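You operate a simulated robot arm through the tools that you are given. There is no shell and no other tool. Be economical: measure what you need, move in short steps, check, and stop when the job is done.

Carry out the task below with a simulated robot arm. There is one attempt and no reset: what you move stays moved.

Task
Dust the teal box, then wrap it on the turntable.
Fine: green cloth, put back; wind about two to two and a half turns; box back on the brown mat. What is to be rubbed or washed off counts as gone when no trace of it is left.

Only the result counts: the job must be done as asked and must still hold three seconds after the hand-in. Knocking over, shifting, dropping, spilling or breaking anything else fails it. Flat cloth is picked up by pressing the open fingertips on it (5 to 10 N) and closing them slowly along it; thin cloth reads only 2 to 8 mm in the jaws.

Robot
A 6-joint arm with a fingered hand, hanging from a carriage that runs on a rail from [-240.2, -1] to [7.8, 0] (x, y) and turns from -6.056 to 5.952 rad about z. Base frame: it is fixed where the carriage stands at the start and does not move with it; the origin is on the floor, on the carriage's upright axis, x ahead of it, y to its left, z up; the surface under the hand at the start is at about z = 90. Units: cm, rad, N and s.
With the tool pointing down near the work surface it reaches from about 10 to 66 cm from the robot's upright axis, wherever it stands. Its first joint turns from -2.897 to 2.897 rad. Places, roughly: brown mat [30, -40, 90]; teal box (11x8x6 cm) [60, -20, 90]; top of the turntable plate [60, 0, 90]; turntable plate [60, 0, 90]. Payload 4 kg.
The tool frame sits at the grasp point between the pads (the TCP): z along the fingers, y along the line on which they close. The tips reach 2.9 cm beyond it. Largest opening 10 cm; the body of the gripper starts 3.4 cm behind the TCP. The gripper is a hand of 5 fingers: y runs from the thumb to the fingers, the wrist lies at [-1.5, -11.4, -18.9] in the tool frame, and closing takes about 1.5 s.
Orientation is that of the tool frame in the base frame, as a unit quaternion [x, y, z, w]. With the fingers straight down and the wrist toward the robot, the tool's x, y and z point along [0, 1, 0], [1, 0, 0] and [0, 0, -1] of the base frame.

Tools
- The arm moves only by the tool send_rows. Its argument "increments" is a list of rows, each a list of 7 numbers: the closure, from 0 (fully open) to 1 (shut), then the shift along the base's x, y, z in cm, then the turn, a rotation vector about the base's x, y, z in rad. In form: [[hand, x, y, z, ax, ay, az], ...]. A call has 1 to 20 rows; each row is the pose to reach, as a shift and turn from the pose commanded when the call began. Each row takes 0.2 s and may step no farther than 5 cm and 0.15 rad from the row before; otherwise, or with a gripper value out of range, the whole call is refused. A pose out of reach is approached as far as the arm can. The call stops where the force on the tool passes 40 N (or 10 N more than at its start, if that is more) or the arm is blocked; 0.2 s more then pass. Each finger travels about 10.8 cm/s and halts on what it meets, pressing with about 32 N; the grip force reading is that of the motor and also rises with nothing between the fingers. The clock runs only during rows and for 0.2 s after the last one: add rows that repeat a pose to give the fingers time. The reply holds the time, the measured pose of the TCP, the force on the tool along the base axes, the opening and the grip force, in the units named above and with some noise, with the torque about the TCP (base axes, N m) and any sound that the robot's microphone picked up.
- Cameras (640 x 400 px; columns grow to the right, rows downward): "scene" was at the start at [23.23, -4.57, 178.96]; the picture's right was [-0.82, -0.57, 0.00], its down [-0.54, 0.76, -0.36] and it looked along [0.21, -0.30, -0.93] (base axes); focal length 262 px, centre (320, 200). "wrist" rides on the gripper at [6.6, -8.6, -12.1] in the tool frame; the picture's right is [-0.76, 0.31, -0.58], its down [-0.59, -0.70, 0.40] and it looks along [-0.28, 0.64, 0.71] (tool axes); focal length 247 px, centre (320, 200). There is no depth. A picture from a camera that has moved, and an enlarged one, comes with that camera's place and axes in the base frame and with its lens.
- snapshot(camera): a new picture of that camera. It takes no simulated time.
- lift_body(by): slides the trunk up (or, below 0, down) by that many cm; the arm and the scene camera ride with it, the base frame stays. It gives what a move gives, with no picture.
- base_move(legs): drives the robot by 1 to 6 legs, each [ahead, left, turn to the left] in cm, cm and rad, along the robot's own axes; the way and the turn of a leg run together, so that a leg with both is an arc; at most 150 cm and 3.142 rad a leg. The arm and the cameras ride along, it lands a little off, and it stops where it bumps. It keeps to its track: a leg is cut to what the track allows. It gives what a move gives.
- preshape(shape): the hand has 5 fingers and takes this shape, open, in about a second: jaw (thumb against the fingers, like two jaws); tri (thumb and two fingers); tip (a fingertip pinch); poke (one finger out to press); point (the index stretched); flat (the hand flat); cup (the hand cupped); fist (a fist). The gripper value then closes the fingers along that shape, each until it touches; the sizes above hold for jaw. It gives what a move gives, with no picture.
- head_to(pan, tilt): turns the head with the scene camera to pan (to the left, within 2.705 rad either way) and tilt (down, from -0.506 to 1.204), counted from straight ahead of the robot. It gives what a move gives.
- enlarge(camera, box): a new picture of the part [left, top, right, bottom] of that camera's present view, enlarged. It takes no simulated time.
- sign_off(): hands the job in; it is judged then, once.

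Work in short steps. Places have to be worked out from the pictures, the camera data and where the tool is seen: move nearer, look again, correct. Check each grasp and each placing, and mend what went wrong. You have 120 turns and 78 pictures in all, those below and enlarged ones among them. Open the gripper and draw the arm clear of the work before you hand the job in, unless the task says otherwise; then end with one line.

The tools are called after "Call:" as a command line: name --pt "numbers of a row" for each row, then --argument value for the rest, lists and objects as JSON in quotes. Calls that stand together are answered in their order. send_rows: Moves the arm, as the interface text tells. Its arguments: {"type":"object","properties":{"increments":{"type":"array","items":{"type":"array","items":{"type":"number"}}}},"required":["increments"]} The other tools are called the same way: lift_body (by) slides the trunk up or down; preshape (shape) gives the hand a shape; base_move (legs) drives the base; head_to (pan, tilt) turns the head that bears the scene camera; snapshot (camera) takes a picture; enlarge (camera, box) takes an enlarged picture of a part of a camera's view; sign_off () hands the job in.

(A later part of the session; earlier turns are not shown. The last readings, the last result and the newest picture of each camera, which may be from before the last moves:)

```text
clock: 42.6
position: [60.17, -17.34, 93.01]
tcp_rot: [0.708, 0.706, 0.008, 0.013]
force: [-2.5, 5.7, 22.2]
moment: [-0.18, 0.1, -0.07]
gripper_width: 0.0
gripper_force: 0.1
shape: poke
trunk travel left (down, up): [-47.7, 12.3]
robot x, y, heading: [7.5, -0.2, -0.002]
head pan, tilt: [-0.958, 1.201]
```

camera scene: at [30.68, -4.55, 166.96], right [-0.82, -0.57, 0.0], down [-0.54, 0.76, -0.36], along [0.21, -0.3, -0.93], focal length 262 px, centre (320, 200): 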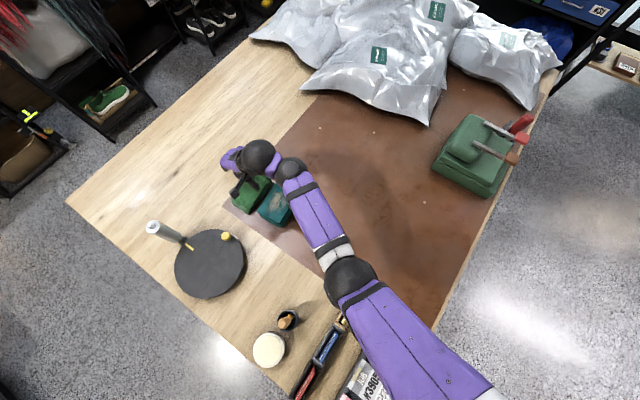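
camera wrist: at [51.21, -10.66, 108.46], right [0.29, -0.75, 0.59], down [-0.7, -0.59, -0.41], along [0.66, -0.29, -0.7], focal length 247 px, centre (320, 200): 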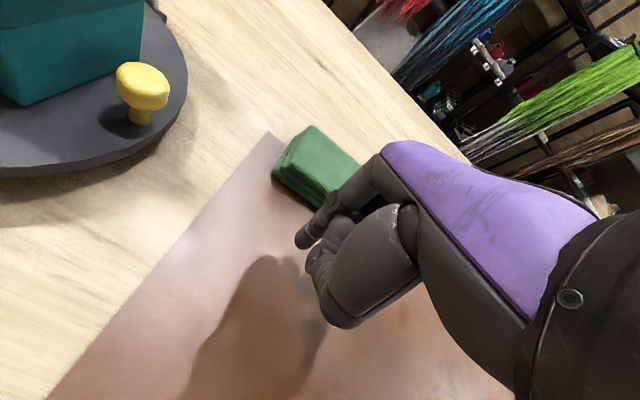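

Contact at TCP z≈93, so the tip is 2.9 below the TCP and about under it. The curled fingers are low compared with the box, so I lift and try the "point" shape for a longer finger.

Call:
send_rows --pt "0 0 0 3 0 0 0" --pt "0 0 0 7 0 0 0" --pt "0 0 0 11 0 0 0" --pt "0 0 0 14 0 0 0"

Call:
preshape --shape "point"

Call:
enlarge --camera "wrist" --box '[160, 100, 480, 350]'

Call:
enlarge --camera "scene" --box '[180, 130, 310, 230]'

```text
clock: 43.6
position: [59.87, -17.27, 106.57]
tcp_rot: [0.708, 0.706, 0.005, 0.01]
force: [-0.2, 0.6, 0.1]
moment: [-0.03, 0.0, -0.02]
gripper_width: 0.02
gripper_force: 0.0
shape: poke
trunk travel left (down, up): [-47.7, 12.3]
robot x, y, heading: [7.27, 0.04, -0.004]
head pan, tilt: [-0.958, 1.201]
```

```text
clock: 44.5
position: [59.89, -17.18, 106.56]
tcp_rot: [0.708, 0.706, 0.005, 0.01]
force: [1.0, -0.3, -1.0]
moment: [-0.04, -0.02, 0.03]
gripper_width: 0.0
gripper_force: 0.0
shape: point
trunk travel left (down, up): [-47.7, 12.3]
robot x, y, heading: [7.66, -0.31, -0.001]
head pan, tilt: [-0.958, 1.201]
```

```text
1.60 times, centred on (320, 225) of wrist
camera zoom: at [51.07, -10.64, 118.48], right [0.29, -0.76, 0.59], down [-0.7, -0.59, -0.41], along [0.66, -0.29, -0.7], focal length 395 px, centre (320, 160)
```

zoom: 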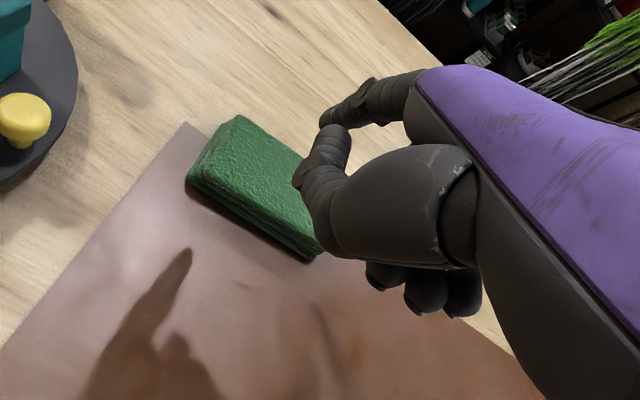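

```text
4.00 times, centred on (245, 180) of scene
camera zoom: at [30.68, -4.54, 173.96], right [-0.82, -0.57, 0.0], down [-0.54, 0.76, -0.36], along [0.21, -0.3, -0.93], focal length 1048 px, centre (620, 280)
```

zoom: 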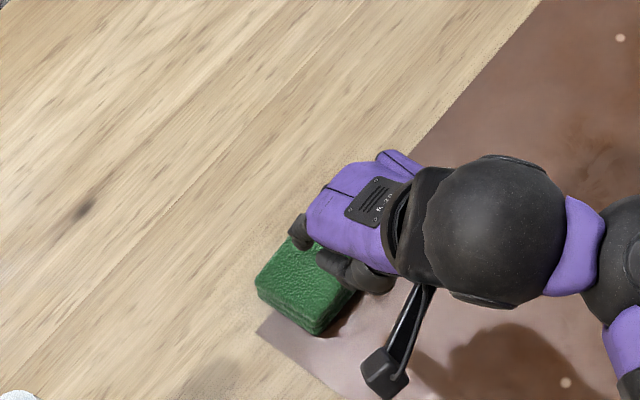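

The index now stretches along the hand's axis. I tilt the hand up by 0.35 rad about y so that the finger points down more steeply, and look.

Call:
send_rows --pt "0 0 0 1 0 0.12 0" --pt "0 0 0 2 0 0.24 0" --pt "0 0 0 3 0 0.35 0" --pt "0 0 0 3 0 0.35 0"

Call:
snapshot --camera "wrist"

Call:
enlarge --camera "scene" --box '[180, 110, 310, 230]'

```text
clock: 45.5
position: [61.54, -17.7, 107.77]
tcp_rot: [0.698, 0.697, -0.118, -0.114]
force: [-0.2, -0.7, 0.3]
moment: [-0.04, -0.01, 0.01]
gripper_width: 0.0
gripper_force: 0.1
shape: point
out of reach, approached as far as the arm can: row 2, 3, 4
trunk travel left (down, up): [-47.7, 12.3]
robot x, y, heading: [7.48, -0.27, -0.001]
head pan, tilt: [-0.958, 1.201]
```

```text
42 pictures are left
camera wrist: at [57.44, -11.15, 122.04], right [0.48, -0.75, 0.45], down [-0.79, -0.59, -0.15], along [0.38, -0.29, -0.88], focal length 247 px, centre (320, 200)
```

wrist: 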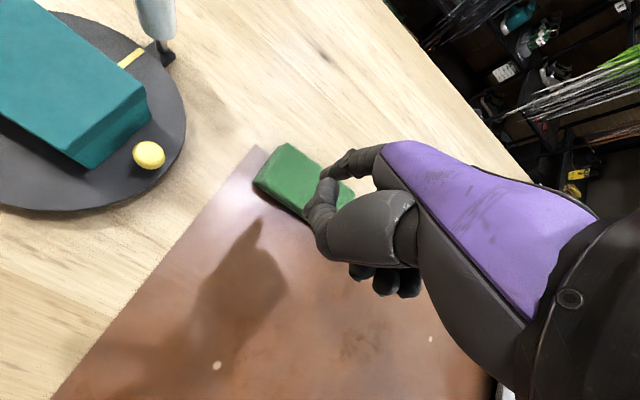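

```text
3.33 times, centred on (245, 170) of scene
camera zoom: at [30.68, -4.54, 173.96], right [-0.82, -0.57, 0.0], down [-0.54, 0.76, -0.36], along [0.21, -0.3, -0.93], focal length 874 px, centre (570, 300)
```

zoom: 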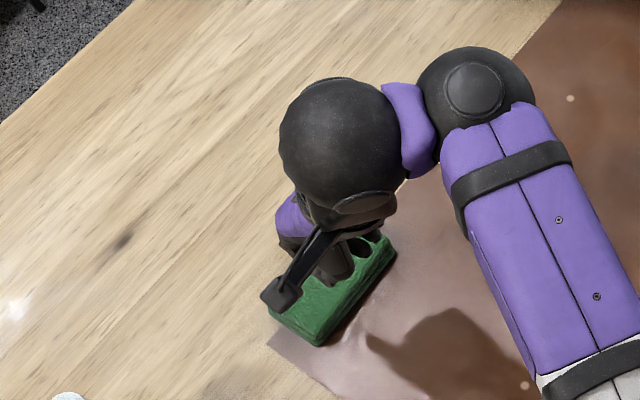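

The finger is nearly vertical now; its tip seems about 4–5 cm ahead of the TCP. I move back over the free mat and lower to find the tip by touch.

Call:
send_rows --pt "0 -2 0 -2.5 0 0 0" --pt "0 -4 0 -5 0 0 0" --pt "0 -6 0 -7.5 0 0 0" --pt "0 -8 0 -10 0 0 0" --pt "0 -9 0 -10 0 0 0" --pt "0 -9 0 -10 0 0 0"

Call:
snapshot --camera "wrist"

```text
clock: 46.9
position: [52.54, -17.95, 97.8]
tcp_rot: [0.698, 0.697, -0.118, -0.114]
force: [0.2, -0.2, -0.3]
moment: [-0.02, -0.05, 0.01]
gripper_width: 0.0
gripper_force: 0.1
shape: point
trunk travel left (down, up): [-47.7, 12.3]
robot x, y, heading: [7.56, 0.29, 0.004]
head pan, tilt: [-0.958, 1.201]
```

```text
40 pictures are left
camera wrist: at [48.26, -11.34, 111.99], right [0.48, -0.75, 0.45], down [-0.79, -0.59, -0.15], along [0.38, -0.29, -0.88], focal length 247 px, centre (320, 200)
```

wrist: 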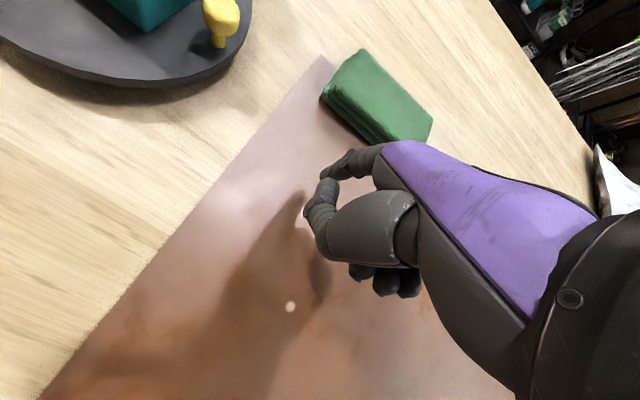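

The shadow tip is close to the fingertip. I go down in small steps until touch.

Call:
send_rows --pt "0 0 0 -0.6 0 0 0" --pt "0 0 0 -1.2 0 0 0" --pt "0 0 0 -1.8 0 0 0" --pt "0 0 0 -2.4 0 0 0" --pt "0 0 0 -3.0 0 0 0"

Call:
enlarge --camera "wrist" --box '[240, 100, 440, 320]'

```text
clock: 48.1
position: [52.61, -17.89, 94.76]
tcp_rot: [0.697, 0.698, -0.118, -0.113]
force: [-0.7, -0.4, 0.1]
moment: [0.01, 0.04, -0.01]
gripper_width: 0.02
gripper_force: 0.0
shape: point
trunk travel left (down, up): [-47.7, 12.3]
robot x, y, heading: [7.39, 0.53, -0.002]
head pan, tilt: [-0.958, 1.201]
```

```text
1.82 times, centred on (340, 210) of wrist
camera zoom: at [48.39, -11.23, 108.96], right [0.48, -0.75, 0.45], down [-0.79, -0.59, -0.15], along [0.38, -0.29, -0.88], focal length 449 px, centre (284, 182)
```

zoom: 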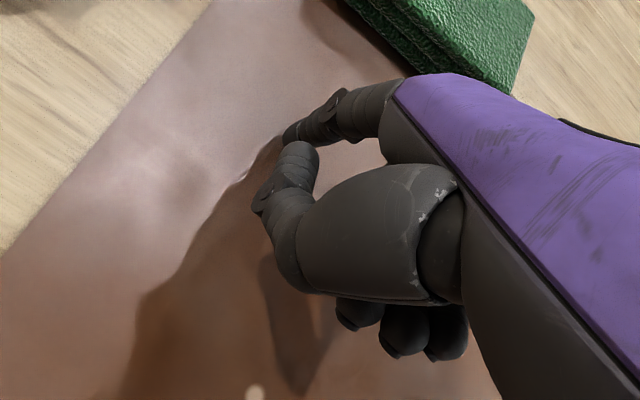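

Still no contact; continue.

Call:
send_rows --pt "0 0 0 -0.4 0 0 0" --pt "0 0 0 -0.8 0 0 0" --pt "0 0 0 -1.2 0 0 0" --pt "0 0 0 -1.6 0 0 0" --pt "0 0 0 -2.0 0 0 0"

```text
clock: 49.2
position: [53.21, -18.08, 93.94]
tcp_rot: [0.699, 0.698, -0.114, -0.104]
force: [-2.7, 1.3, 10.7]
moment: [0.18, -0.57, 0.06]
gripper_width: 9.31
gripper_force: 0.1
shape: point
trunk travel left (down, up): [-47.7, 12.3]
robot x, y, heading: [7.63, -0.05, 0.003]
head pan, tilt: [-0.958, 1.201]
stopped in row 5: the force on the tool passed its limit at 45 N (the readings are from after the stop); the commanded pose is now the measured one
```

Contact: the tip is about (+5.9,+1.4,-3.8) from the TCP. The thumb lies close beside it, though, so I rise and inspect the "tip" shape as an alternative.

Call:
send_rows --pt "0 0.5 0 3 0 -0.12 0" --pt "0 1 0 6 0 -0.24 0" --pt "0 2 0 9 0 -0.33 0" --pt "0 4 0 11 0 -0.33 0"

Call:
preshape --shape "tip"

Call:
enlarge --camera "wrist" --box '[160, 100, 480, 350]'

```text
clock: 50.2
position: [57.03, -17.89, 104.8]
tcp_rot: [0.708, 0.706, 0.003, 0.009]
force: [-0.5, 0.6, -0.7]
moment: [0.02, -0.02, 0.01]
gripper_width: 9.31
gripper_force: 0.0
shape: point
trunk travel left (down, up): [-47.7, 12.3]
robot x, y, heading: [7.2, -0.17, 0.002]
head pan, tilt: [-0.958, 1.201]
```

```text
clock: 51.1
position: [57.22, -18.07, 104.85]
tcp_rot: [0.708, 0.706, 0.002, 0.009]
force: [-0.4, -0.9, -0.3]
moment: [0.05, -0.01, 0.03]
gripper_width: 9.96
gripper_force: 0.0
shape: tip
trunk travel left (down, up): [-47.7, 12.3]
robot x, y, heading: [7.31, 0.24, -0.002]
head pan, tilt: [-0.958, 1.201]
```

```text
1.60 times, centred on (320, 225) of wrist
camera zoom: at [48.32, -11.26, 116.75], right [0.29, -0.75, 0.59], down [-0.7, -0.59, -0.4], along [0.65, -0.29, -0.7], focal length 395 px, centre (320, 160)
```

zoom: 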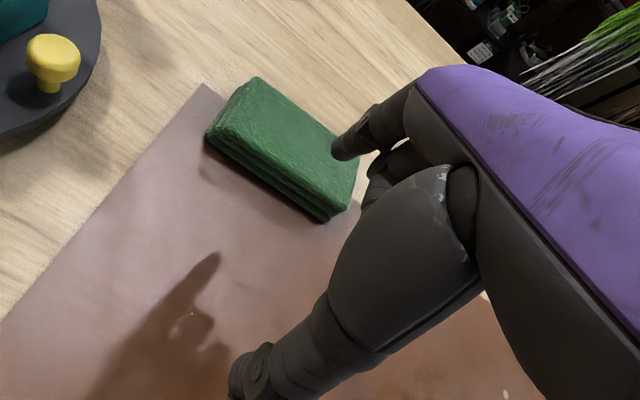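

In every shape the curled fingers would meet either the box or the film roll while circling with the knob. Instead I will turn box and plate together by gripping the box from above and twisting about the plate centre. Back to jaw and above the box.

Call:
preshape --shape "jaw"

Call:
send_rows --pt "0 0 3 3 0 0 0" --pt "0 1 7 4 0 0 0" --pt "0 2 11 4 0 0 0" --pt "0 3 15 4 0 0 0" --pt "0 4 19 4 0 0 0" --pt "0 5 22.8 4 0 0 0" --pt "0 5 22.8 4 0 0 0"

Call:
snapshot --camera "wrist"

```text
clock: 52.0
position: [57.08, -17.95, 104.83]
tcp_rot: [0.708, 0.706, 0.002, 0.009]
force: [0.0, -0.4, -0.4]
moment: [-0.01, 0.01, 0.0]
gripper_width: 10.0
gripper_force: 0.0
shape: jaw
trunk travel left (down, up): [-47.7, 12.3]
robot x, y, heading: [7.69, -0.19, 0.001]
head pan, tilt: [-0.958, 1.201]
```

```text
clock: 53.6
position: [62.22, 4.95, 109.01]
tcp_rot: [0.709, 0.706, 0.001, 0.01]
force: [-0.1, 0.7, -0.6]
moment: [-0.03, -0.01, -0.01]
gripper_width: 9.99
gripper_force: 0.1
shape: jaw
trunk travel left (down, up): [-47.7, 12.3]
robot x, y, heading: [7.53, -0.13, -0.006]
head pan, tilt: [-0.958, 1.201]
```

```text
37 pictures are left
camera wrist: at [53.41, 11.59, 120.95], right [0.3, -0.75, 0.59], down [-0.7, -0.59, -0.4], along [0.65, -0.29, -0.7], focal length 247 px, centre (320, 200)
```

wrist: 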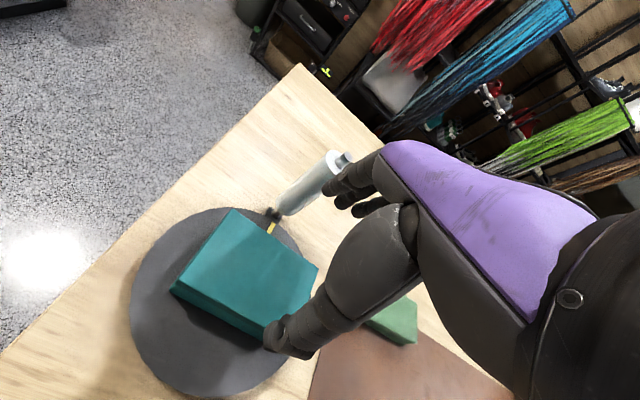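

First I test, up here, whether a +π/2 yaw is within reach.

Call:
send_rows --pt "0 0 0 0 0 0 0.145" --pt "0 0 0 0 0 0 0.29" --pt "0 0 0 0 0 0 0.435" --pt "0 0 0 0 0 0 0.58" --pt "0 0 0 0 0 0 0.725" --pt "0 0 0 0 0 0 0.87" --pt "0 0 0 0 0 0 1.015" --pt "0 0 0 0 0 0 1.16" --pt "0 0 0 0 0 0 1.305" --pt "0 0 0 0 0 0 1.45" --pt "0 0 0 0 0 0 1.57" --pt "0 0 0 0 0 0 1.57"

```text
clock: 56.2
position: [64.06, 4.52, 107.89]
tcp_rot: [0.001, 1.0, 0.009, 0.005]
force: [0.0, -0.3, -0.2]
moment: [0.01, -0.05, 0.0]
gripper_width: 10.03
gripper_force: 0.1
shape: jaw
out of reach, approached as far as the arm can: row 5, 6, 7, 8, 9, 10, 11, 12
trunk travel left (down, up): [-47.7, 12.3]
robot x, y, heading: [7.7, -0.2, 0.003]
head pan, tilt: [-0.958, 1.201]
```

+π/2 works but for a small offset at this height. Now test the other way, to about -1.4.

Call:
send_rows --pt "0 -1.8 0.3 0 0 0 -0.15" --pt "0 -1.8 0.3 0 0 0 -0.3" --pt "0 -1.8 0.3 0 0 0 -0.45" --pt "0 -1.8 0.3 0 0 0 -0.6" --pt "0 -1.8 0.3 0 0 0 -0.75" --pt "0 -1.8 0.3 0 0 0 -0.9" --pt "0 -1.8 0.3 0 0 0 -1.05" --pt "0 -1.8 0.3 0 0 0 -1.2" --pt "0 -1.8 0.3 0 0 0 -1.35" --pt "0 -1.8 0.3 0 0 0 -1.5" --pt "0 -1.8 0.3 0 0 0 -1.65" --pt "0 -1.8 0.3 0 0 0 -1.8" --pt "0 -1.8 0.3 0 0 0 -1.95" --pt "0 -1.8 0.3 0 0 0 -2.1" --pt "0 -1.8 0.3 0 0 0 -2.25" --pt "0 -1.8 0.3 0 0 0 -2.4" --pt "0 -1.8 0.3 0 0 0 -2.55" --pt "0 -1.8 0.3 0 0 0 -2.7" --pt "0 -1.8 0.3 0 0 0 -2.85" --pt "0 -1.8 0.3 0 0 0 -3.0"

```text
clock: 60.4
position: [65.45, 6.03, 106.41]
tcp_rot: [0.998, 0.067, -0.004, 0.009]
force: [-0.1, 0.4, -0.2]
moment: [0.01, -0.01, 0.0]
gripper_width: 10.0
gripper_force: 0.1
shape: jaw
out of reach, approached as far as the arm can: row 1, 2, 3, 4, 5, 15, 16, 17, 18, 19, 20
trunk travel left (down, up): [-47.7, 12.3]
robot x, y, heading: [7.45, 0.25, 0.007]
head pan, tilt: [-0.958, 1.201]
```

Both ends are reachable. I raise the trunk 6 cm for more room, then return to yaw 0 above the box.

Call:
lift_body --by 6

Call:
send_rows --pt "0 -1 -0.5 -1 0 0 0.15" --pt "0 -2 -1 -2 0 0 0.3" --pt "0 -3.3 -1.3 -3 0 0 0.45" --pt "0 -3.3 -1.3 -4 0 0 0.6" --pt "0 -3.3 -1.3 -5 0 0 0.75" --pt "0 -3.3 -1.3 -6 0 0 0.9" --pt "0 -3.3 -1.3 -7 0 0 1.05" --pt "0 -3.3 -1.3 -7 0 0 1.2" --pt "0 -3.3 -1.3 -7 0 0 1.35" --pt "0 -3.3 -1.3 -7 0 0 1.44" --pt "0 -3.3 -1.3 -7 0 0 1.44"

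Call:
snapshot --camera "wrist"

```text
clock: 61.4
position: [65.32, 5.96, 112.38]
tcp_rot: [0.998, 0.067, -0.006, 0.01]
force: [-0.4, -0.6, 0.4]
moment: [0.01, -0.02, -0.01]
gripper_width: 9.98
gripper_force: 0.0
shape: jaw
trunk travel left (down, up): [-53.7, 6.3]
robot x, y, heading: [7.6, -0.04, -0.003]
head pan, tilt: [-0.958, 1.201]
```

```text
clock: 63.8
position: [61.99, 4.52, 105.47]
tcp_rot: [0.705, 0.709, 0.002, 0.011]
force: [-0.1, 0.1, 0.3]
moment: [0.01, -0.01, 0.02]
gripper_width: 9.96
gripper_force: 0.1
shape: jaw
out of reach, approached as far as the arm can: row 1, 2, 3
trunk travel left (down, up): [-53.7, 6.3]
robot x, y, heading: [7.44, -0.02, -0.003]
head pan, tilt: [-0.958, 1.201]
```

```text
36 pictures are left
camera wrist: at [53.17, 11.22, 117.33], right [0.3, -0.75, 0.59], down [-0.69, -0.6, -0.4], along [0.66, -0.29, -0.7], focal length 247 px, centre (320, 200)
```

wrist: 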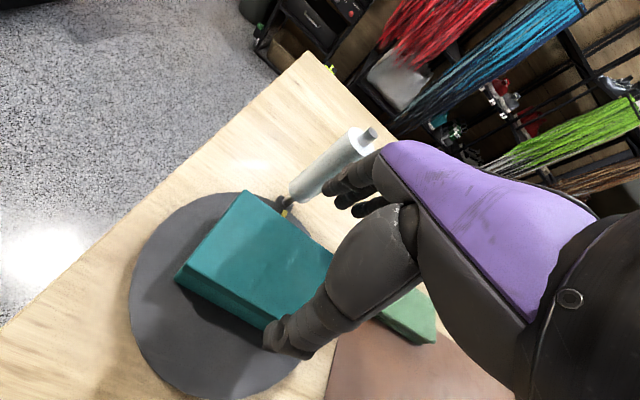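

Descend around the box at yaw 0 and close.

Call:
send_rows --pt "0 0 0.2 -3 0.015 0.015 0" --pt "0 0 0.2 -5.5 0.015 0.015 0" --pt "0 0 0.2 -7.6 0.015 0.015 0" --pt "0 0 0.2 -7.6 0.015 0.015 0" --pt "0.15 0 0.2 -7.6 0.015 0.015 0" --pt "0.3 0 0.2 -7.6 0.015 0.015 0" --pt "0.45 0 0.2 -7.6 0.015 0.015 0" --pt "0.5 0 0.2 -7.6 0.015 0.015 0" --pt "0.5 0 0.2 -7.6 0.015 0.015 0" --pt "0.5 0 0.2 -7.6 0.015 0.015 0"

```text
clock: 66.0
position: [62.11, 4.8, 97.91]
tcp_rot: [0.705, 0.709, 0.003, 0.0]
force: [1.8, -0.3, 8.0]
moment: [-0.12, 0.28, 0.07]
gripper_width: 6.81
gripper_force: 32.1
shape: jaw
trunk travel left (down, up): [-53.7, 6.3]
robot x, y, heading: [7.56, 0.02, 0.002]
head pan, tilt: [-0.958, 1.201]
```

Gripped with 8 N downward press. I rotate +π/2 about the plate centre.

Call:
send_rows --pt "0.5 0 0 -0.05 0 0 0.145" --pt "0.5 0 0 -0.05 0 0 0.29" --pt "0.5 0 0 -0.05 0 0 0.435" --pt "0.5 0 0 -0.05 0 0 0.58" --pt "0.5 0 0 -0.05 0 0 0.725" --pt "0.5 0 0 -0.05 0 0 0.87" --pt "0.5 0 0 -0.05 0 0 1.015" --pt "0.5 0 0 -0.05 0 0 1.16" --pt "0.5 0 0 -0.05 0 0 1.305" --pt "0.5 0 0 -0.05 0 0 1.45" --pt "0.5 0 0 -0.05 0 0 1.57"

Call:
snapshot --camera "scene"

Call:
snapshot --camera "wrist"

```text
clock: 68.4
position: [58.3, 3.99, 99.33]
tcp_rot: [-0.001, 1.0, 0.001, 0.0]
force: [-1.5, 0.8, -1.7]
moment: [0.01, -0.01, 0.01]
gripper_width: 6.67
gripper_force: 31.8
shape: jaw
out of reach, approached as far as the arm can: row 9, 10, 11
trunk travel left (down, up): [-53.7, 6.3]
robot x, y, heading: [7.33, -0.12, -0.002]
head pan, tilt: [-0.958, 1.201]
```

```text
35 pictures are left
camera scene: at [30.66, -4.52, 179.93], right [-0.82, -0.57, 0.0], down [-0.54, 0.76, -0.36], along [0.21, -0.3, -0.93], focal length 262 px, centre (320, 200)
```

scene: 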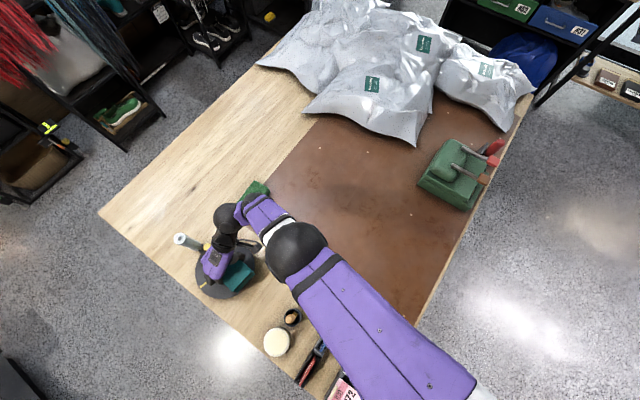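

```text
34 pictures are left
camera wrist: at [51.76, -4.68, 111.48], right [0.76, 0.31, 0.58], down [0.59, -0.7, -0.4], along [0.28, 0.64, -0.71], focal length 247 px, centre (320, 200)
```

wrist: 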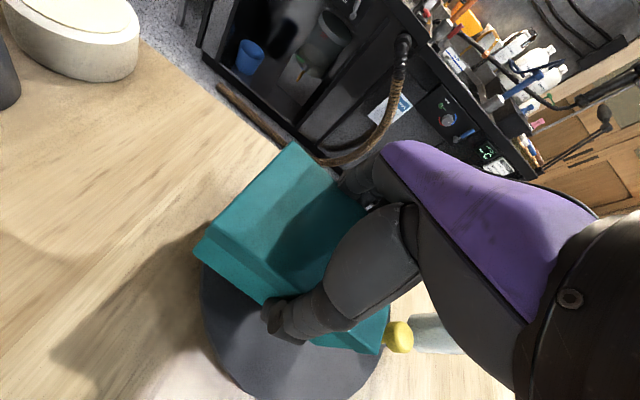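

The plate did turn about 75° (knob now at +x), but near the end the arm ran out of reach and lifted the box slightly off. I raise the hand 8 cm and lower the trunk 8 cm to gain reach.

Call:
send_rows --pt "0.55 0 0 3 0 0 0" --pt "0.55 0 0 6 0 0 0" --pt "0.55 0 0 9 0 0 0" --pt "0.55 0 0 9 0 0 0"

Call:
lift_body --by -9

Call:
send_rows --pt "0.55 1.5 0.3 1 0 0 -0.08" --pt "0.55 3 0.6 1 0 0 -0.16" --pt "0.55 3.8 0.75 1 0 0 -0.22" --pt "0.55 3.8 0.75 1 0 0 -0.22"

Call:
snapshot --camera "wrist"

```text
clock: 69.4
position: [60.15, 3.61, 107.23]
tcp_rot: [-0.002, 1.0, 0.002, -0.003]
force: [0.2, 0.1, -1.8]
moment: [0.03, -0.04, -0.01]
gripper_width: 6.64
gripper_force: 32.0
shape: jaw
out of reach, approached as far as the arm can: row 3, 4
trunk travel left (down, up): [-53.7, 6.3]
robot x, y, heading: [7.46, -0.11, -0.001]
head pan, tilt: [-0.958, 1.201]
```

```text
clock: 70.6
position: [60.18, 3.6, 98.28]
tcp_rot: [-0.001, 1.0, 0.003, -0.002]
force: [0.0, 0.4, -2.5]
moment: [-0.02, -0.02, 0.01]
gripper_width: 6.64
gripper_force: 31.6
shape: jaw
trunk travel left (down, up): [-44.7, 15.3]
robot x, y, heading: [7.41, -0.14, 0.0]
head pan, tilt: [-0.958, 1.201]
```

```text
clock: 71.6
position: [63.86, 4.37, 99.31]
tcp_rot: [0.108, 0.994, 0.001, -0.002]
force: [-7.9, 1.7, 3.9]
moment: [0.03, 0.03, -0.02]
gripper_width: 6.64
gripper_force: 32.1
shape: jaw
trunk travel left (down, up): [-44.7, 15.3]
robot x, y, heading: [7.23, -0.14, -0.0]
head pan, tilt: [-0.958, 1.201]
```

```text
33 pictures are left
camera wrist: at [55.61, -2.59, 111.37], right [0.81, 0.14, 0.57], down [0.42, -0.81, -0.4], along [0.41, 0.57, -0.71], focal length 247 px, centre (320, 200)
```

wrist: 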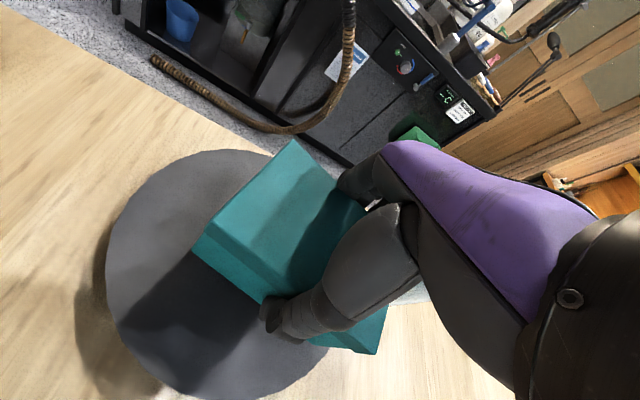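

I overshot: the box's end touches the knob. I back off 1.8 cm in x.

Call:
send_rows --pt "0.55 -1 0.2 0 0 0 0" --pt "0.55 -1.9 0.4 0 0 0 0" --pt "0.55 -1.9 0.4 0 0 0 0"

Call:
snapshot --camera "wrist"

Call:
enlarge --camera "scene" --box '[150, 180, 310, 310]'

```text
clock: 72.4
position: [61.97, 4.79, 99.26]
tcp_rot: [0.108, 0.994, 0.001, -0.002]
force: [1.1, 0.1, -2.6]
moment: [0.02, -0.03, 0.0]
gripper_width: 6.67
gripper_force: 31.6
shape: jaw
trunk travel left (down, up): [-44.7, 15.3]
robot x, y, heading: [7.29, 0.03, -0.0]
head pan, tilt: [-0.958, 1.201]
```

```text
32 pictures are left
camera wrist: at [53.78, -2.22, 111.4], right [0.81, 0.14, 0.58], down [0.42, -0.81, -0.4], along [0.41, 0.57, -0.71], focal length 247 px, centre (320, 200)
```

wrist: 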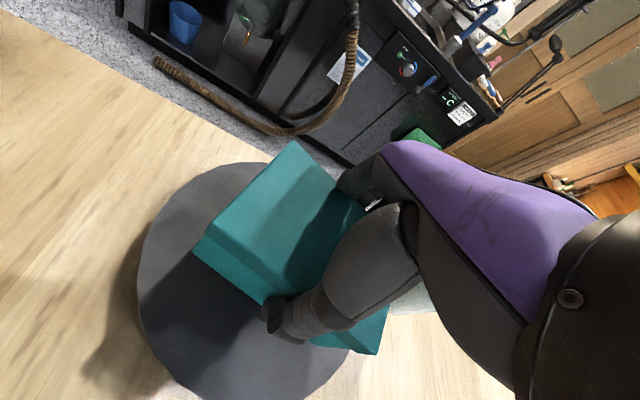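

```text
3.08 times, centred on (230, 245) of scene
camera zoom: at [30.66, -4.54, 170.95], right [-0.82, -0.57, 0.0], down [-0.54, 0.76, -0.36], along [0.21, -0.3, -0.93], focal length 806 px, centre (597, 62)
```

zoom: 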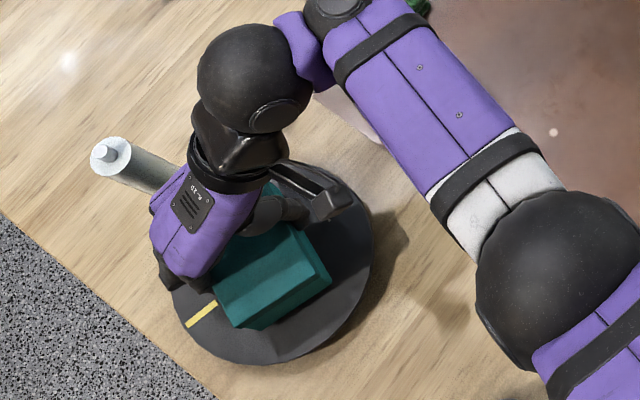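

The plate mark now shows about +75° turned and box and plate are aligned. I set the box down, turn on a further 0.25 rad, then release and rise.

Call:
send_rows --pt "0.55 0.1 0 -0.7 0 0 0" --pt "0.55 0.1 0 -1.2 0 0 0" --pt "0.55 0.1 0 -1.5 0 0 0" --pt "0.55 0.1 0 -1.5 0 0 0.12" --pt "0.55 0.1 0 -1.5 0 0 0.24" --pt "0.55 0.1 0 -1.5 0 0 0.24"

```text
clock: 73.8
position: [62.31, 4.97, 98.13]
tcp_rot: [-0.013, 1.0, 0.001, 0.0]
force: [-2.2, 4.9, 16.8]
moment: [-0.55, 0.03, -0.05]
gripper_width: 6.66
gripper_force: 32.3
shape: jaw
trunk travel left (down, up): [-44.7, 15.3]
robot x, y, heading: [7.49, 0.29, -0.003]
head pan, tilt: [-0.958, 1.201]
```

Reached yaw 91.5°. I open, rise 6 cm and begin turning the hand back.

Call:
send_rows --pt "0.35 0 0 0.15 0 0 0" --pt "0.15 0 0 0.15 0 0 0" --pt "0 0 0 0.15 0 0 0" --pt "0 0 0 0.15 0 0 0" --pt "0 0 0 2.5 0 0 0" --pt "0 0 0 5 0 0 0" --pt "0 0 0 6.5 0 0 0" --pt "0 0 0 6.5 0 0 -0.15" --pt "0 0 0 6.5 0 0 -0.3" --pt "0 0 0 6.5 0 0 -0.45" --pt "0 0 0 6.5 0 0 -0.6" --pt "0 0 0 6.5 0 0 -0.75" --pt "0 0 0 6.5 0 0 -0.9" --pt "0 0 0 6.5 0 0 -1.05" --pt "0 0 0 6.5 0 0 -1.2" --pt "0 0 0 6.5 0 0 -1.35" --pt "0 0 0 6.5 0 0 -1.5" --pt "0 0 0 6.5 0 0 -1.57"

Call:
snapshot --camera "wrist"

Call:
enlarge --camera "scene" --box '[150, 180, 310, 310]'

```text
clock: 77.6
position: [62.08, 5.01, 104.27]
tcp_rot: [0.697, 0.717, 0.001, 0.0]
force: [-0.6, -0.1, -0.5]
moment: [0.01, 0.01, 0.04]
gripper_width: 9.99
gripper_force: 0.1
shape: jaw
out of reach, approached as far as the arm can: row 6, 7, 8, 9, 10, 11, 12
trunk travel left (down, up): [-44.7, 15.3]
robot x, y, heading: [7.63, 0.3, 0.0]
head pan, tilt: [-0.958, 1.201]
```

```text
30 pictures are left
camera wrist: at [53.28, 11.2, 116.42], right [0.33, -0.75, 0.58], down [-0.69, -0.61, -0.4], along [0.65, -0.26, -0.71], focal length 247 px, centre (320, 200)
```

wrist: 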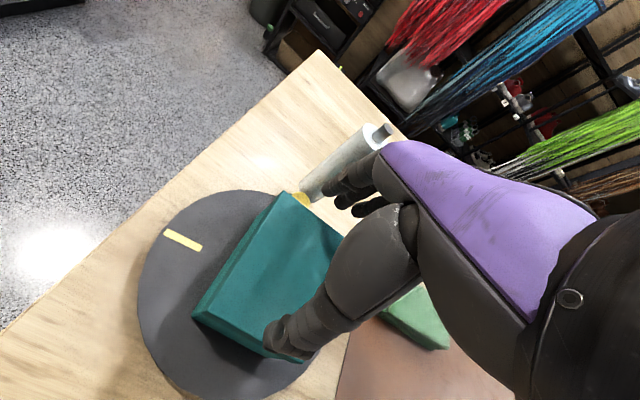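

```text
3.08 times, centred on (230, 245) of scene
camera zoom: at [30.66, -4.54, 170.95], right [-0.82, -0.57, 0.0], down [-0.54, 0.76, -0.36], along [0.21, -0.3, -0.93], focal length 806 px, centre (597, 62)
```

zoom: 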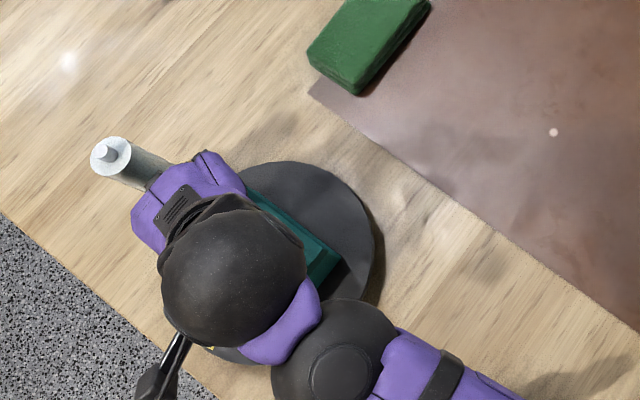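

Plate mark now at about 96°, box centred at about (62.4,5). I turn the hand the rest of the way to yaw −88.5°.

Call:
send_rows --pt "0 0 0 0 0 0 -0.15" --pt "0 0 0 0 0 0 -0.3" --pt "0 0 0 0 0 0 -0.45" --pt "0 0 0 0 0 0 -0.6" --pt "0 0 0 0 0 0 -0.75" --pt "0 0 0 0 0 0 -0.9" --pt "0 0 0 0 0 0 -1.05" --pt "0 0 0 0 0 0 -1.2" --pt "0 0 0 0 0 0 -1.35" --pt "0 0 0 0 0 0 -1.5" --pt "0 0 0 0 0 0 -1.57" --pt "0 0 0 0 0 0 -1.57"

Call:
snapshot --camera "wrist"

```text
clock: 80.2
position: [64.44, 5.46, 103.6]
tcp_rot: [1.0, 0.011, 0.0, 0.002]
force: [0.5, -0.3, -0.2]
moment: [0.01, 0.02, -0.04]
gripper_width: 10.01
gripper_force: 0.2
shape: jaw
out of reach, approached as far as the arm can: row 4, 5, 6, 7, 8, 9, 10, 11, 12
trunk travel left (down, up): [-44.7, 15.3]
robot x, y, heading: [7.56, -0.06, -0.0]
head pan, tilt: [-0.958, 1.201]
```

```text
28 pictures are left
camera wrist: at [70.75, 14.19, 115.62], right [-0.75, -0.32, 0.58], down [-0.6, 0.69, -0.4], along [-0.27, -0.65, -0.71], focal length 247 px, centre (320, 200)
```

wrist: 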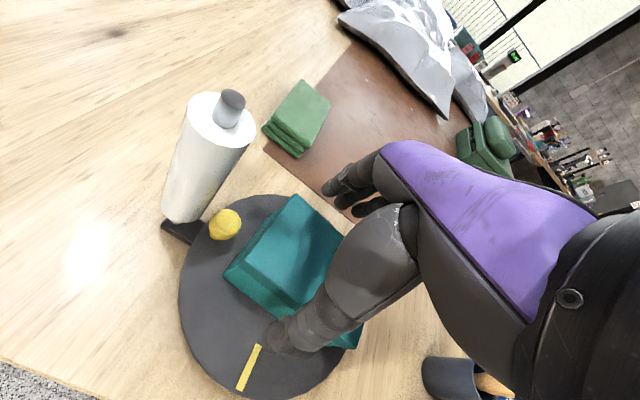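

The hand is pushed 2.3 cm in x here because the arm is folded too high; I raise the trunk 3 cm and re-centre.

Call:
lift_body --by 3

Call:
send_rows --pt "0 -1 -0.2 -2 0 0 0" --pt "0 -2.1 -0.5 -3 0 0 0" --pt "0 -2.1 -0.5 -3 0 0 0"

Call:
snapshot --camera "wrist"

```text
clock: 81.0
position: [64.37, 5.45, 106.49]
tcp_rot: [1.0, 0.012, 0.0, 0.003]
force: [-0.1, -1.2, 0.2]
moment: [0.01, -0.01, 0.0]
gripper_width: 10.0
gripper_force: 0.0
shape: jaw
trunk travel left (down, up): [-47.7, 12.3]
robot x, y, heading: [7.25, -0.18, -0.002]
head pan, tilt: [-0.958, 1.201]
```

```text
clock: 81.8
position: [62.85, 5.19, 103.22]
tcp_rot: [1.0, 0.011, 0.001, 0.002]
force: [0.4, -1.0, 0.6]
moment: [-0.01, 0.01, 0.01]
gripper_width: 10.03
gripper_force: 0.0
shape: jaw
out of reach, approached as far as the arm can: row 2, 3
trunk travel left (down, up): [-47.7, 12.3]
robot x, y, heading: [7.52, 0.06, 0.002]
head pan, tilt: [-0.958, 1.201]
```

```text
27 pictures are left
camera wrist: at [69.18, 13.92, 115.27], right [-0.75, -0.32, 0.58], down [-0.61, 0.69, -0.4], along [-0.27, -0.65, -0.71], focal length 247 px, centre (320, 200)
```

wrist: 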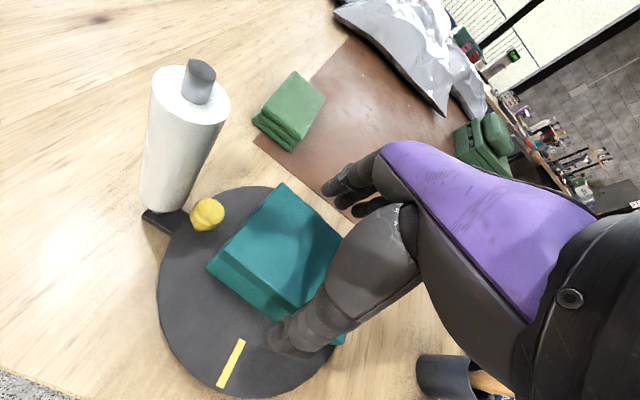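

Descend over the box and close.

Call:
send_rows --pt "0 -0.4 -0.2 -2 0 0 0" --pt "0 -0.6 -0.2 -4 0 0 0" --pt "0 -0.6 -0.2 -5.3 0 0 0" --pt "0 -0.6 -0.2 -5.3 0 0 0" --pt "0.15 -0.6 -0.2 -5.3 0 0 0" --pt "0.3 -0.6 -0.2 -5.3 0 0 0" --pt "0.45 -0.6 -0.2 -5.3 0 0 0" --pt "0.55 -0.6 -0.2 -5.3 0 0 0" --pt "0.55 -0.6 -0.2 -5.3 0 0 0" --pt "0.55 -0.6 -0.2 -5.4 0 0 0"

```text
clock: 84.0
position: [61.94, 4.65, 98.14]
tcp_rot: [1.0, 0.012, 0.003, 0.002]
force: [-2.2, -7.1, 18.2]
moment: [0.38, 0.09, 0.04]
gripper_width: 6.64
gripper_force: 31.9
shape: jaw
out of reach, approached as far as the arm can: row 3, 4, 5, 6, 7, 8, 9, 10
trunk travel left (down, up): [-47.7, 12.3]
robot x, y, heading: [7.29, -0.06, -0.002]
head pan, tilt: [-0.958, 1.201]
```

Gripped with press. I rotate +3.0 rad about the centre.

Call:
send_rows --pt "0.55 0.1 0.1 0 0 0 0.15" --pt "0.55 0.2 0.2 0 0 0 0.3" --pt "0.55 0.2 0.2 0 0 0 0.45" --pt "0.55 0.2 0.2 0 0 0 0.6" --pt "0.55 0.2 0.2 0 0 0 0.75" --pt "0.55 0.2 0.2 0 0 0 0.9" --pt "0.55 0.2 0.2 0 0 0 1.05" --pt "0.55 0.2 0.2 0 0 0 1.2" --pt "0.55 0.2 0.2 0 0 0 1.35" --pt "0.55 0.2 0.2 0 0 0 1.5" --pt "0.55 0.2 0.2 0 0 0 1.65" --pt "0.55 0.2 0.2 0 0 0 1.8" --pt "0.55 0.2 0.2 0 0 0 1.95" --pt "0.55 0.2 0.2 0 0 0 2.1" --pt "0.55 0.2 0.2 0 0 0 2.25" --pt "0.55 0.2 0.2 0 0 0 2.4" --pt "0.55 0.2 0.2 0 0 0 2.55" --pt "0.55 0.2 0.2 0 0 0 2.7" --pt "0.55 0.2 0.2 0 0 0 2.85" --pt "0.55 0.2 0.2 0 0 0 2.95"

Call:
snapshot --camera "wrist"

```text
clock: 88.2
position: [62.04, 5.09, 98.02]
tcp_rot: [0.082, 0.997, 0.003, 0.0]
force: [-9.6, 4.0, 20.4]
moment: [-0.9, 0.39, -0.08]
gripper_width: 6.51
gripper_force: 32.3
shape: jaw
trunk travel left (down, up): [-47.7, 12.3]
robot x, y, heading: [7.13, 0.06, -0.001]
head pan, tilt: [-0.958, 1.201]
```

```text
26 pictures are left
camera wrist: at [54.17, -2.42, 110.11], right [0.8, 0.18, 0.58], down [0.47, -0.79, -0.4], along [0.39, 0.59, -0.71], focal length 247 px, centre (320, 200)
```

wrist: 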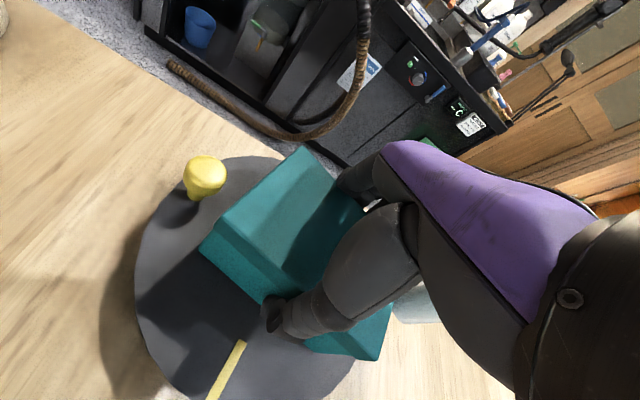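

Plate now at about 258° total (knob at 168°). I turn 0.25 more, release, rise and swing the hand back.

Call:
send_rows --pt "0.55 0.1 -0.2 0 0 0 0.12" --pt "0.55 0.1 -0.2 0 0 0 0.22" --pt "0.3 0.1 -0.2 0.15 0 0 0.22" --pt "0.1 0.1 -0.2 0.15 0 0 0.22" --pt "0 0.1 -0.2 0.15 0 0 0.22" --pt "0 0.1 -0.2 0.15 0 0 0.22" --pt "0 0.1 -0.2 2.5 0 0 0.22" --pt "0 0.1 -0.2 5 0 0 0.22" --pt "0 0.1 -0.2 5.7 0 0 0.1" --pt "0 0.1 -0.2 5.7 0 0 -0.05" --pt "0 0.1 -0.2 5.7 0 0 -0.2" --pt "0 0.1 -0.2 5.7 0 0 -0.35" --pt "0 0.1 -0.2 5.7 0 0 -0.5" --pt "0 0.1 -0.2 5.7 0 0 -0.65" --pt "0 0.1 -0.2 5.7 0 0 -0.8" --pt "0 0.1 -0.2 5.7 0 0 -0.95" --pt "0 0.1 -0.2 5.7 0 0 -1.1" --pt "0 0.1 -0.2 5.7 0 0 -1.25" --pt "0 0.1 -0.2 5.7 0 0 -1.4"

Call:
snapshot --camera "wrist"

```text
clock: 92.2
position: [62.03, 4.7, 103.66]
tcp_rot: [0.705, 0.709, 0.002, 0.001]
force: [-0.3, 0.4, -0.3]
moment: [0.02, 0.03, 0.04]
gripper_width: 9.97
gripper_force: 0.2
shape: jaw
out of reach, approached as far as the arm can: row 2, 3, 4, 5, 6, 7, 10, 11
trunk travel left (down, up): [-47.7, 12.3]
robot x, y, heading: [7.26, -0.22, -0.002]
head pan, tilt: [-0.958, 1.201]
```

```text
25 pictures are left
camera wrist: at [53.41, 11.24, 115.73], right [0.31, -0.76, 0.58], down [-0.7, -0.59, -0.4], along [0.65, -0.28, -0.71], focal length 247 px, centre (320, 200)
```

wrist: 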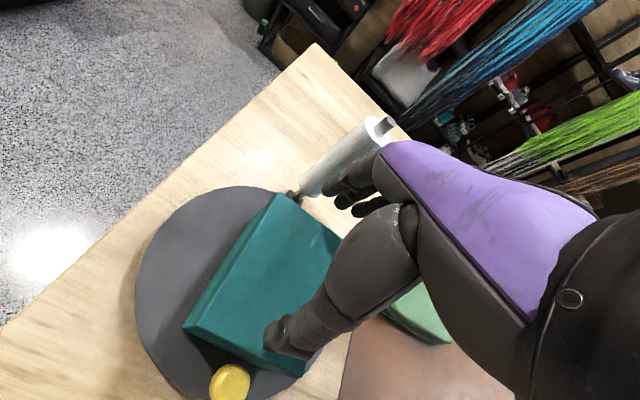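

I enlarge to judge the box's placing relative to the knob.

Call:
enlarge --camera "wrist" --box '[120, 170, 360, 400]'

```text
1.74 times, centred on (240, 285) of wrist
camera zoom: at [53.41, 11.24, 115.73], right [0.31, -0.76, 0.58], down [-0.7, -0.59, -0.4], along [0.65, -0.28, -0.71], focal length 430 px, centre (459, 52)
```

zoom: 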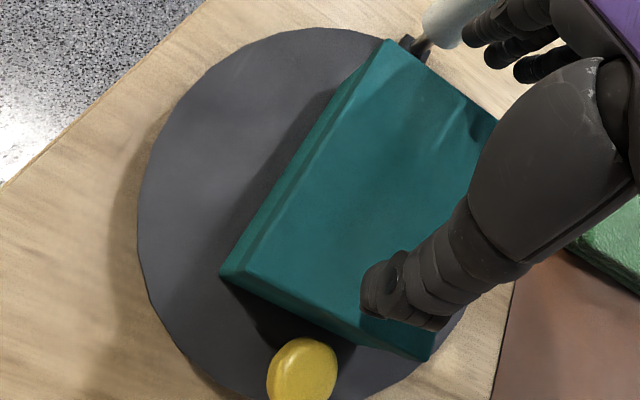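

The box sits slightly toward the knob but is fine; its surface shows creases as of film. I rotate the hand to yaw −87° for the next sweep.

Call:
send_rows --pt "0 0 0 -0.5 0 0 -0.15" --pt "0 0 0 -0.5 0 0 -0.3" --pt "0 0 0 -0.5 0 0 -0.45" --pt "0 0 0 -0.5 0 0 -0.6" --pt "0 0 0 -0.5 0 0 -0.75" --pt "0 0 0 -0.5 0 0 -0.9" --pt "0 0 0 -0.5 0 0 -1.05" --pt "0 0 0 -0.5 0 0 -1.2" --pt "0 0 0 -0.5 0 0 -1.35" --pt "0 0 0 -0.5 0 0 -1.5" --pt "0 0 0 -0.5 0 0 -1.54" --pt "0 0 0 -0.5 0 0 -1.54"

Call:
snapshot --camera "wrist"

```text
clock: 94.8
position: [62.83, 4.94, 102.79]
tcp_rot: [1.0, 0.016, 0.0, 0.003]
force: [-0.3, -0.1, 0.2]
moment: [0.0, 0.0, -0.04]
gripper_width: 10.0
gripper_force: 0.1
shape: jaw
out of reach, approached as far as the arm can: row 6, 7, 8, 9, 10, 11, 12
trunk travel left (down, up): [-47.7, 12.3]
robot x, y, heading: [7.52, -0.02, -0.002]
head pan, tilt: [-0.958, 1.201]
```

```text
23 pictures are left
camera wrist: at [69.07, 13.72, 114.88], right [-0.75, -0.33, 0.58], down [-0.61, 0.68, -0.4], along [-0.26, -0.65, -0.71], focal length 247 px, centre (320, 200)
```

wrist: 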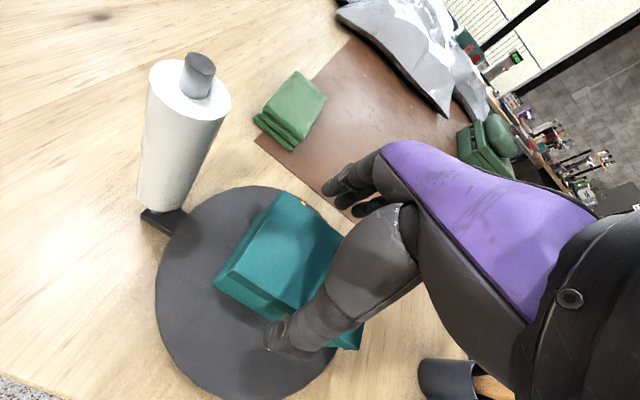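

Box straddle looks right. I descend, close, and begin the sweep in one call.

Call:
send_rows --pt "0 -0.5 -0.2 -2 0 0 0" --pt "0 -0.7 -0.2 -4 0 0 0" --pt "0 -0.7 -0.2 -4.9 0 0 0" --pt "0.2 -0.7 -0.2 -4.9 0 0 0" --pt "0.4 -0.7 -0.2 -4.9 0 0 0" --pt "0.55 -0.7 -0.2 -4.9 0 0 0" --pt "0.55 -0.7 -0.2 -4.9 0 0 0" --pt "0.55 -0.7 -0.2 -4.9 0 0 0" --pt "0.55 -0.7 -0.1 -4.9 0 0 0.15" --pt "0.55 -0.7 -0.1 -4.9 0 0 0.3" --pt "0.55 -0.7 -0.1 -4.9 0 0 0.45" --pt "0.55 -0.7 -0.1 -4.9 0 0 0.6" --pt "0.55 -0.7 -0.1 -4.9 0 0 0.75" --pt "0.55 -0.7 -0.1 -4.9 0 0 0.9" --pt "0.55 -0.7 -0.1 -4.9 0 0 1.05" --pt "0.55 -0.7 -0.1 -4.9 0 0 1.2" --pt "0.55 -0.7 -0.1 -4.9 0 0 1.35" --pt "0.55 -0.7 -0.1 -4.9 0 0 1.5"

```text
clock: 98.6
position: [62.17, 4.92, 97.94]
tcp_rot: [0.719, 0.695, 0.002, 0.001]
force: [-2.9, 2.1, 15.1]
moment: [0.02, 0.83, 0.02]
gripper_width: 6.47
gripper_force: 31.6
shape: jaw
trunk travel left (down, up): [-47.7, 12.3]
robot x, y, heading: [7.46, 0.58, 0.002]
head pan, tilt: [-0.958, 1.201]
```

Sweep half done with 15 N press. I continue to yaw 87°, release and rise.

Call:
send_rows --pt "0.55 0 -0.1 0 0 0 0.15" --pt "0.55 0 -0.1 0 0 0 0.3" --pt "0.55 0 -0.1 0 0 0 0.45" --pt "0.55 0 -0.1 0 0 0 0.6" --pt "0.55 0 -0.1 0 0 0 0.75" --pt "0.55 0 -0.1 0 0 0 0.9" --pt "0.55 0 -0.1 0 0 0 1.05" --pt "0.55 0 -0.1 0 0 0 1.2" --pt "0.55 0 -0.1 0 0 0 1.35" --pt "0.55 0 -0.1 0 0 0 1.5" --pt "0.55 0 -0.1 0 0 0 1.58" --pt "0.3 0 -0.1 0.15 0 0 1.58" --pt "0.1 0 -0.1 0.15 0 0 1.58" --pt "0 0 -0.1 0.15 0 0 1.58" --pt "0 0 -0.1 0.15 0 0 1.58" --pt "0 0 -0.1 2.5 0 0 1.58" --pt "0 0 -0.1 5 0 0 1.58"

Call:
snapshot --camera "wrist"

```text
clock: 102.2
position: [62.34, 4.74, 103.11]
tcp_rot: [0.014, 1.0, 0.002, 0.0]
force: [0.5, -0.5, 0.0]
moment: [0.0, 0.0, 0.01]
gripper_width: 9.97
gripper_force: 0.1
shape: jaw
out of reach, approached as far as the arm can: row 11, 12, 13, 14, 15
trunk travel left (down, up): [-47.7, 12.3]
robot x, y, heading: [7.58, 0.02, -0.0]
head pan, tilt: [-0.958, 1.201]
```

```text
22 pictures are left
camera wrist: at [55.4, -3.79, 115.13], right [0.77, 0.28, 0.58], down [0.57, -0.72, -0.4], along [0.3, 0.64, -0.71], focal length 247 px, centre (320, 200)
```

wrist: 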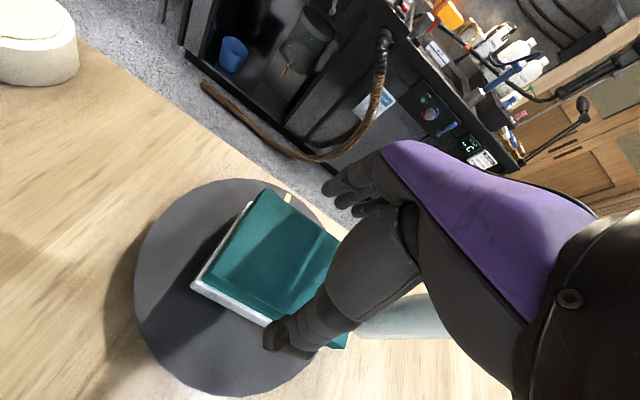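

A white film band has appeared around the box; the plate is at about 457°. Two more sweeps are needed. I swing the hand back.

Call:
send_rows --pt "0 -0.2 0 0 0 0 -0.15" --pt "0 -0.2 0 0 0 0 -0.3" --pt "0 -0.2 0 0 0 0 -0.45" --pt "0 -0.2 0 0 0 0 -0.6" --pt "0 -0.2 0 0 0 0 -0.75" --pt "0 -0.2 0 0 0 0 -0.9" --pt "0 -0.2 0 0 0 0 -1.05" --pt "0 -0.2 0 0 0 0 -1.2" --pt "0 -0.2 0 0 0 0 -1.35" --pt "0 -0.2 0 0 0 0 -1.5" --pt "0 -0.2 0 0 0 0 -1.65" --pt "0 -0.2 0 0 0 0 -1.8" --pt "0 -0.2 0 0 0 0 -1.95" --pt "0 -0.2 0 0 0 0 -2.1" --pt "0 -0.2 0 0 0 0 -2.25" --pt "0 -0.2 0 0 0 0 -2.4" --pt "0 -0.2 0 0 0 0 -2.55" --pt "0 -0.2 0 0 0 0 -2.7" --pt "0 -0.2 0 0 0 0 -2.85" --pt "0 -0.2 0 0 0 0 -3.0"

Call:
snapshot --camera "wrist"

```text
clock: 106.4
position: [63.28, 5.28, 102.22]
tcp_rot: [0.998, 0.056, 0.0, 0.002]
force: [0.3, 0.2, -0.2]
moment: [-0.01, 0.03, 0.0]
gripper_width: 9.97
gripper_force: 0.1
shape: jaw
out of reach, approached as far as the arm can: row 1, 2, 16, 17, 18, 19, 20
trunk travel left (down, up): [-47.7, 12.3]
robot x, y, heading: [7.32, 0.14, -0.003]
head pan, tilt: [-0.958, 1.201]
```

```text
21 pictures are left
camera wrist: at [68.81, 14.5, 114.33], right [-0.72, -0.39, 0.58], down [-0.66, 0.63, -0.4], along [-0.21, -0.67, -0.71], focal length 247 px, centre (320, 200)
```

wrist: 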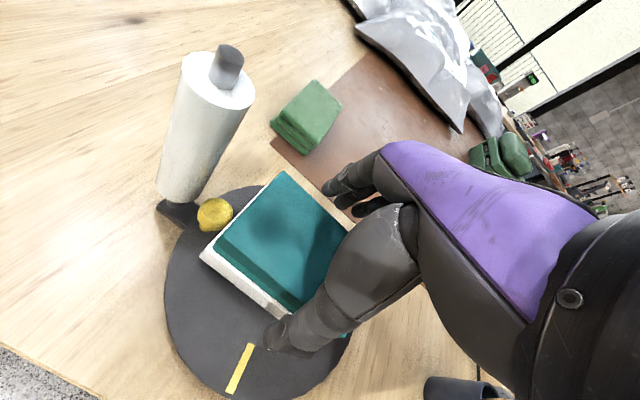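

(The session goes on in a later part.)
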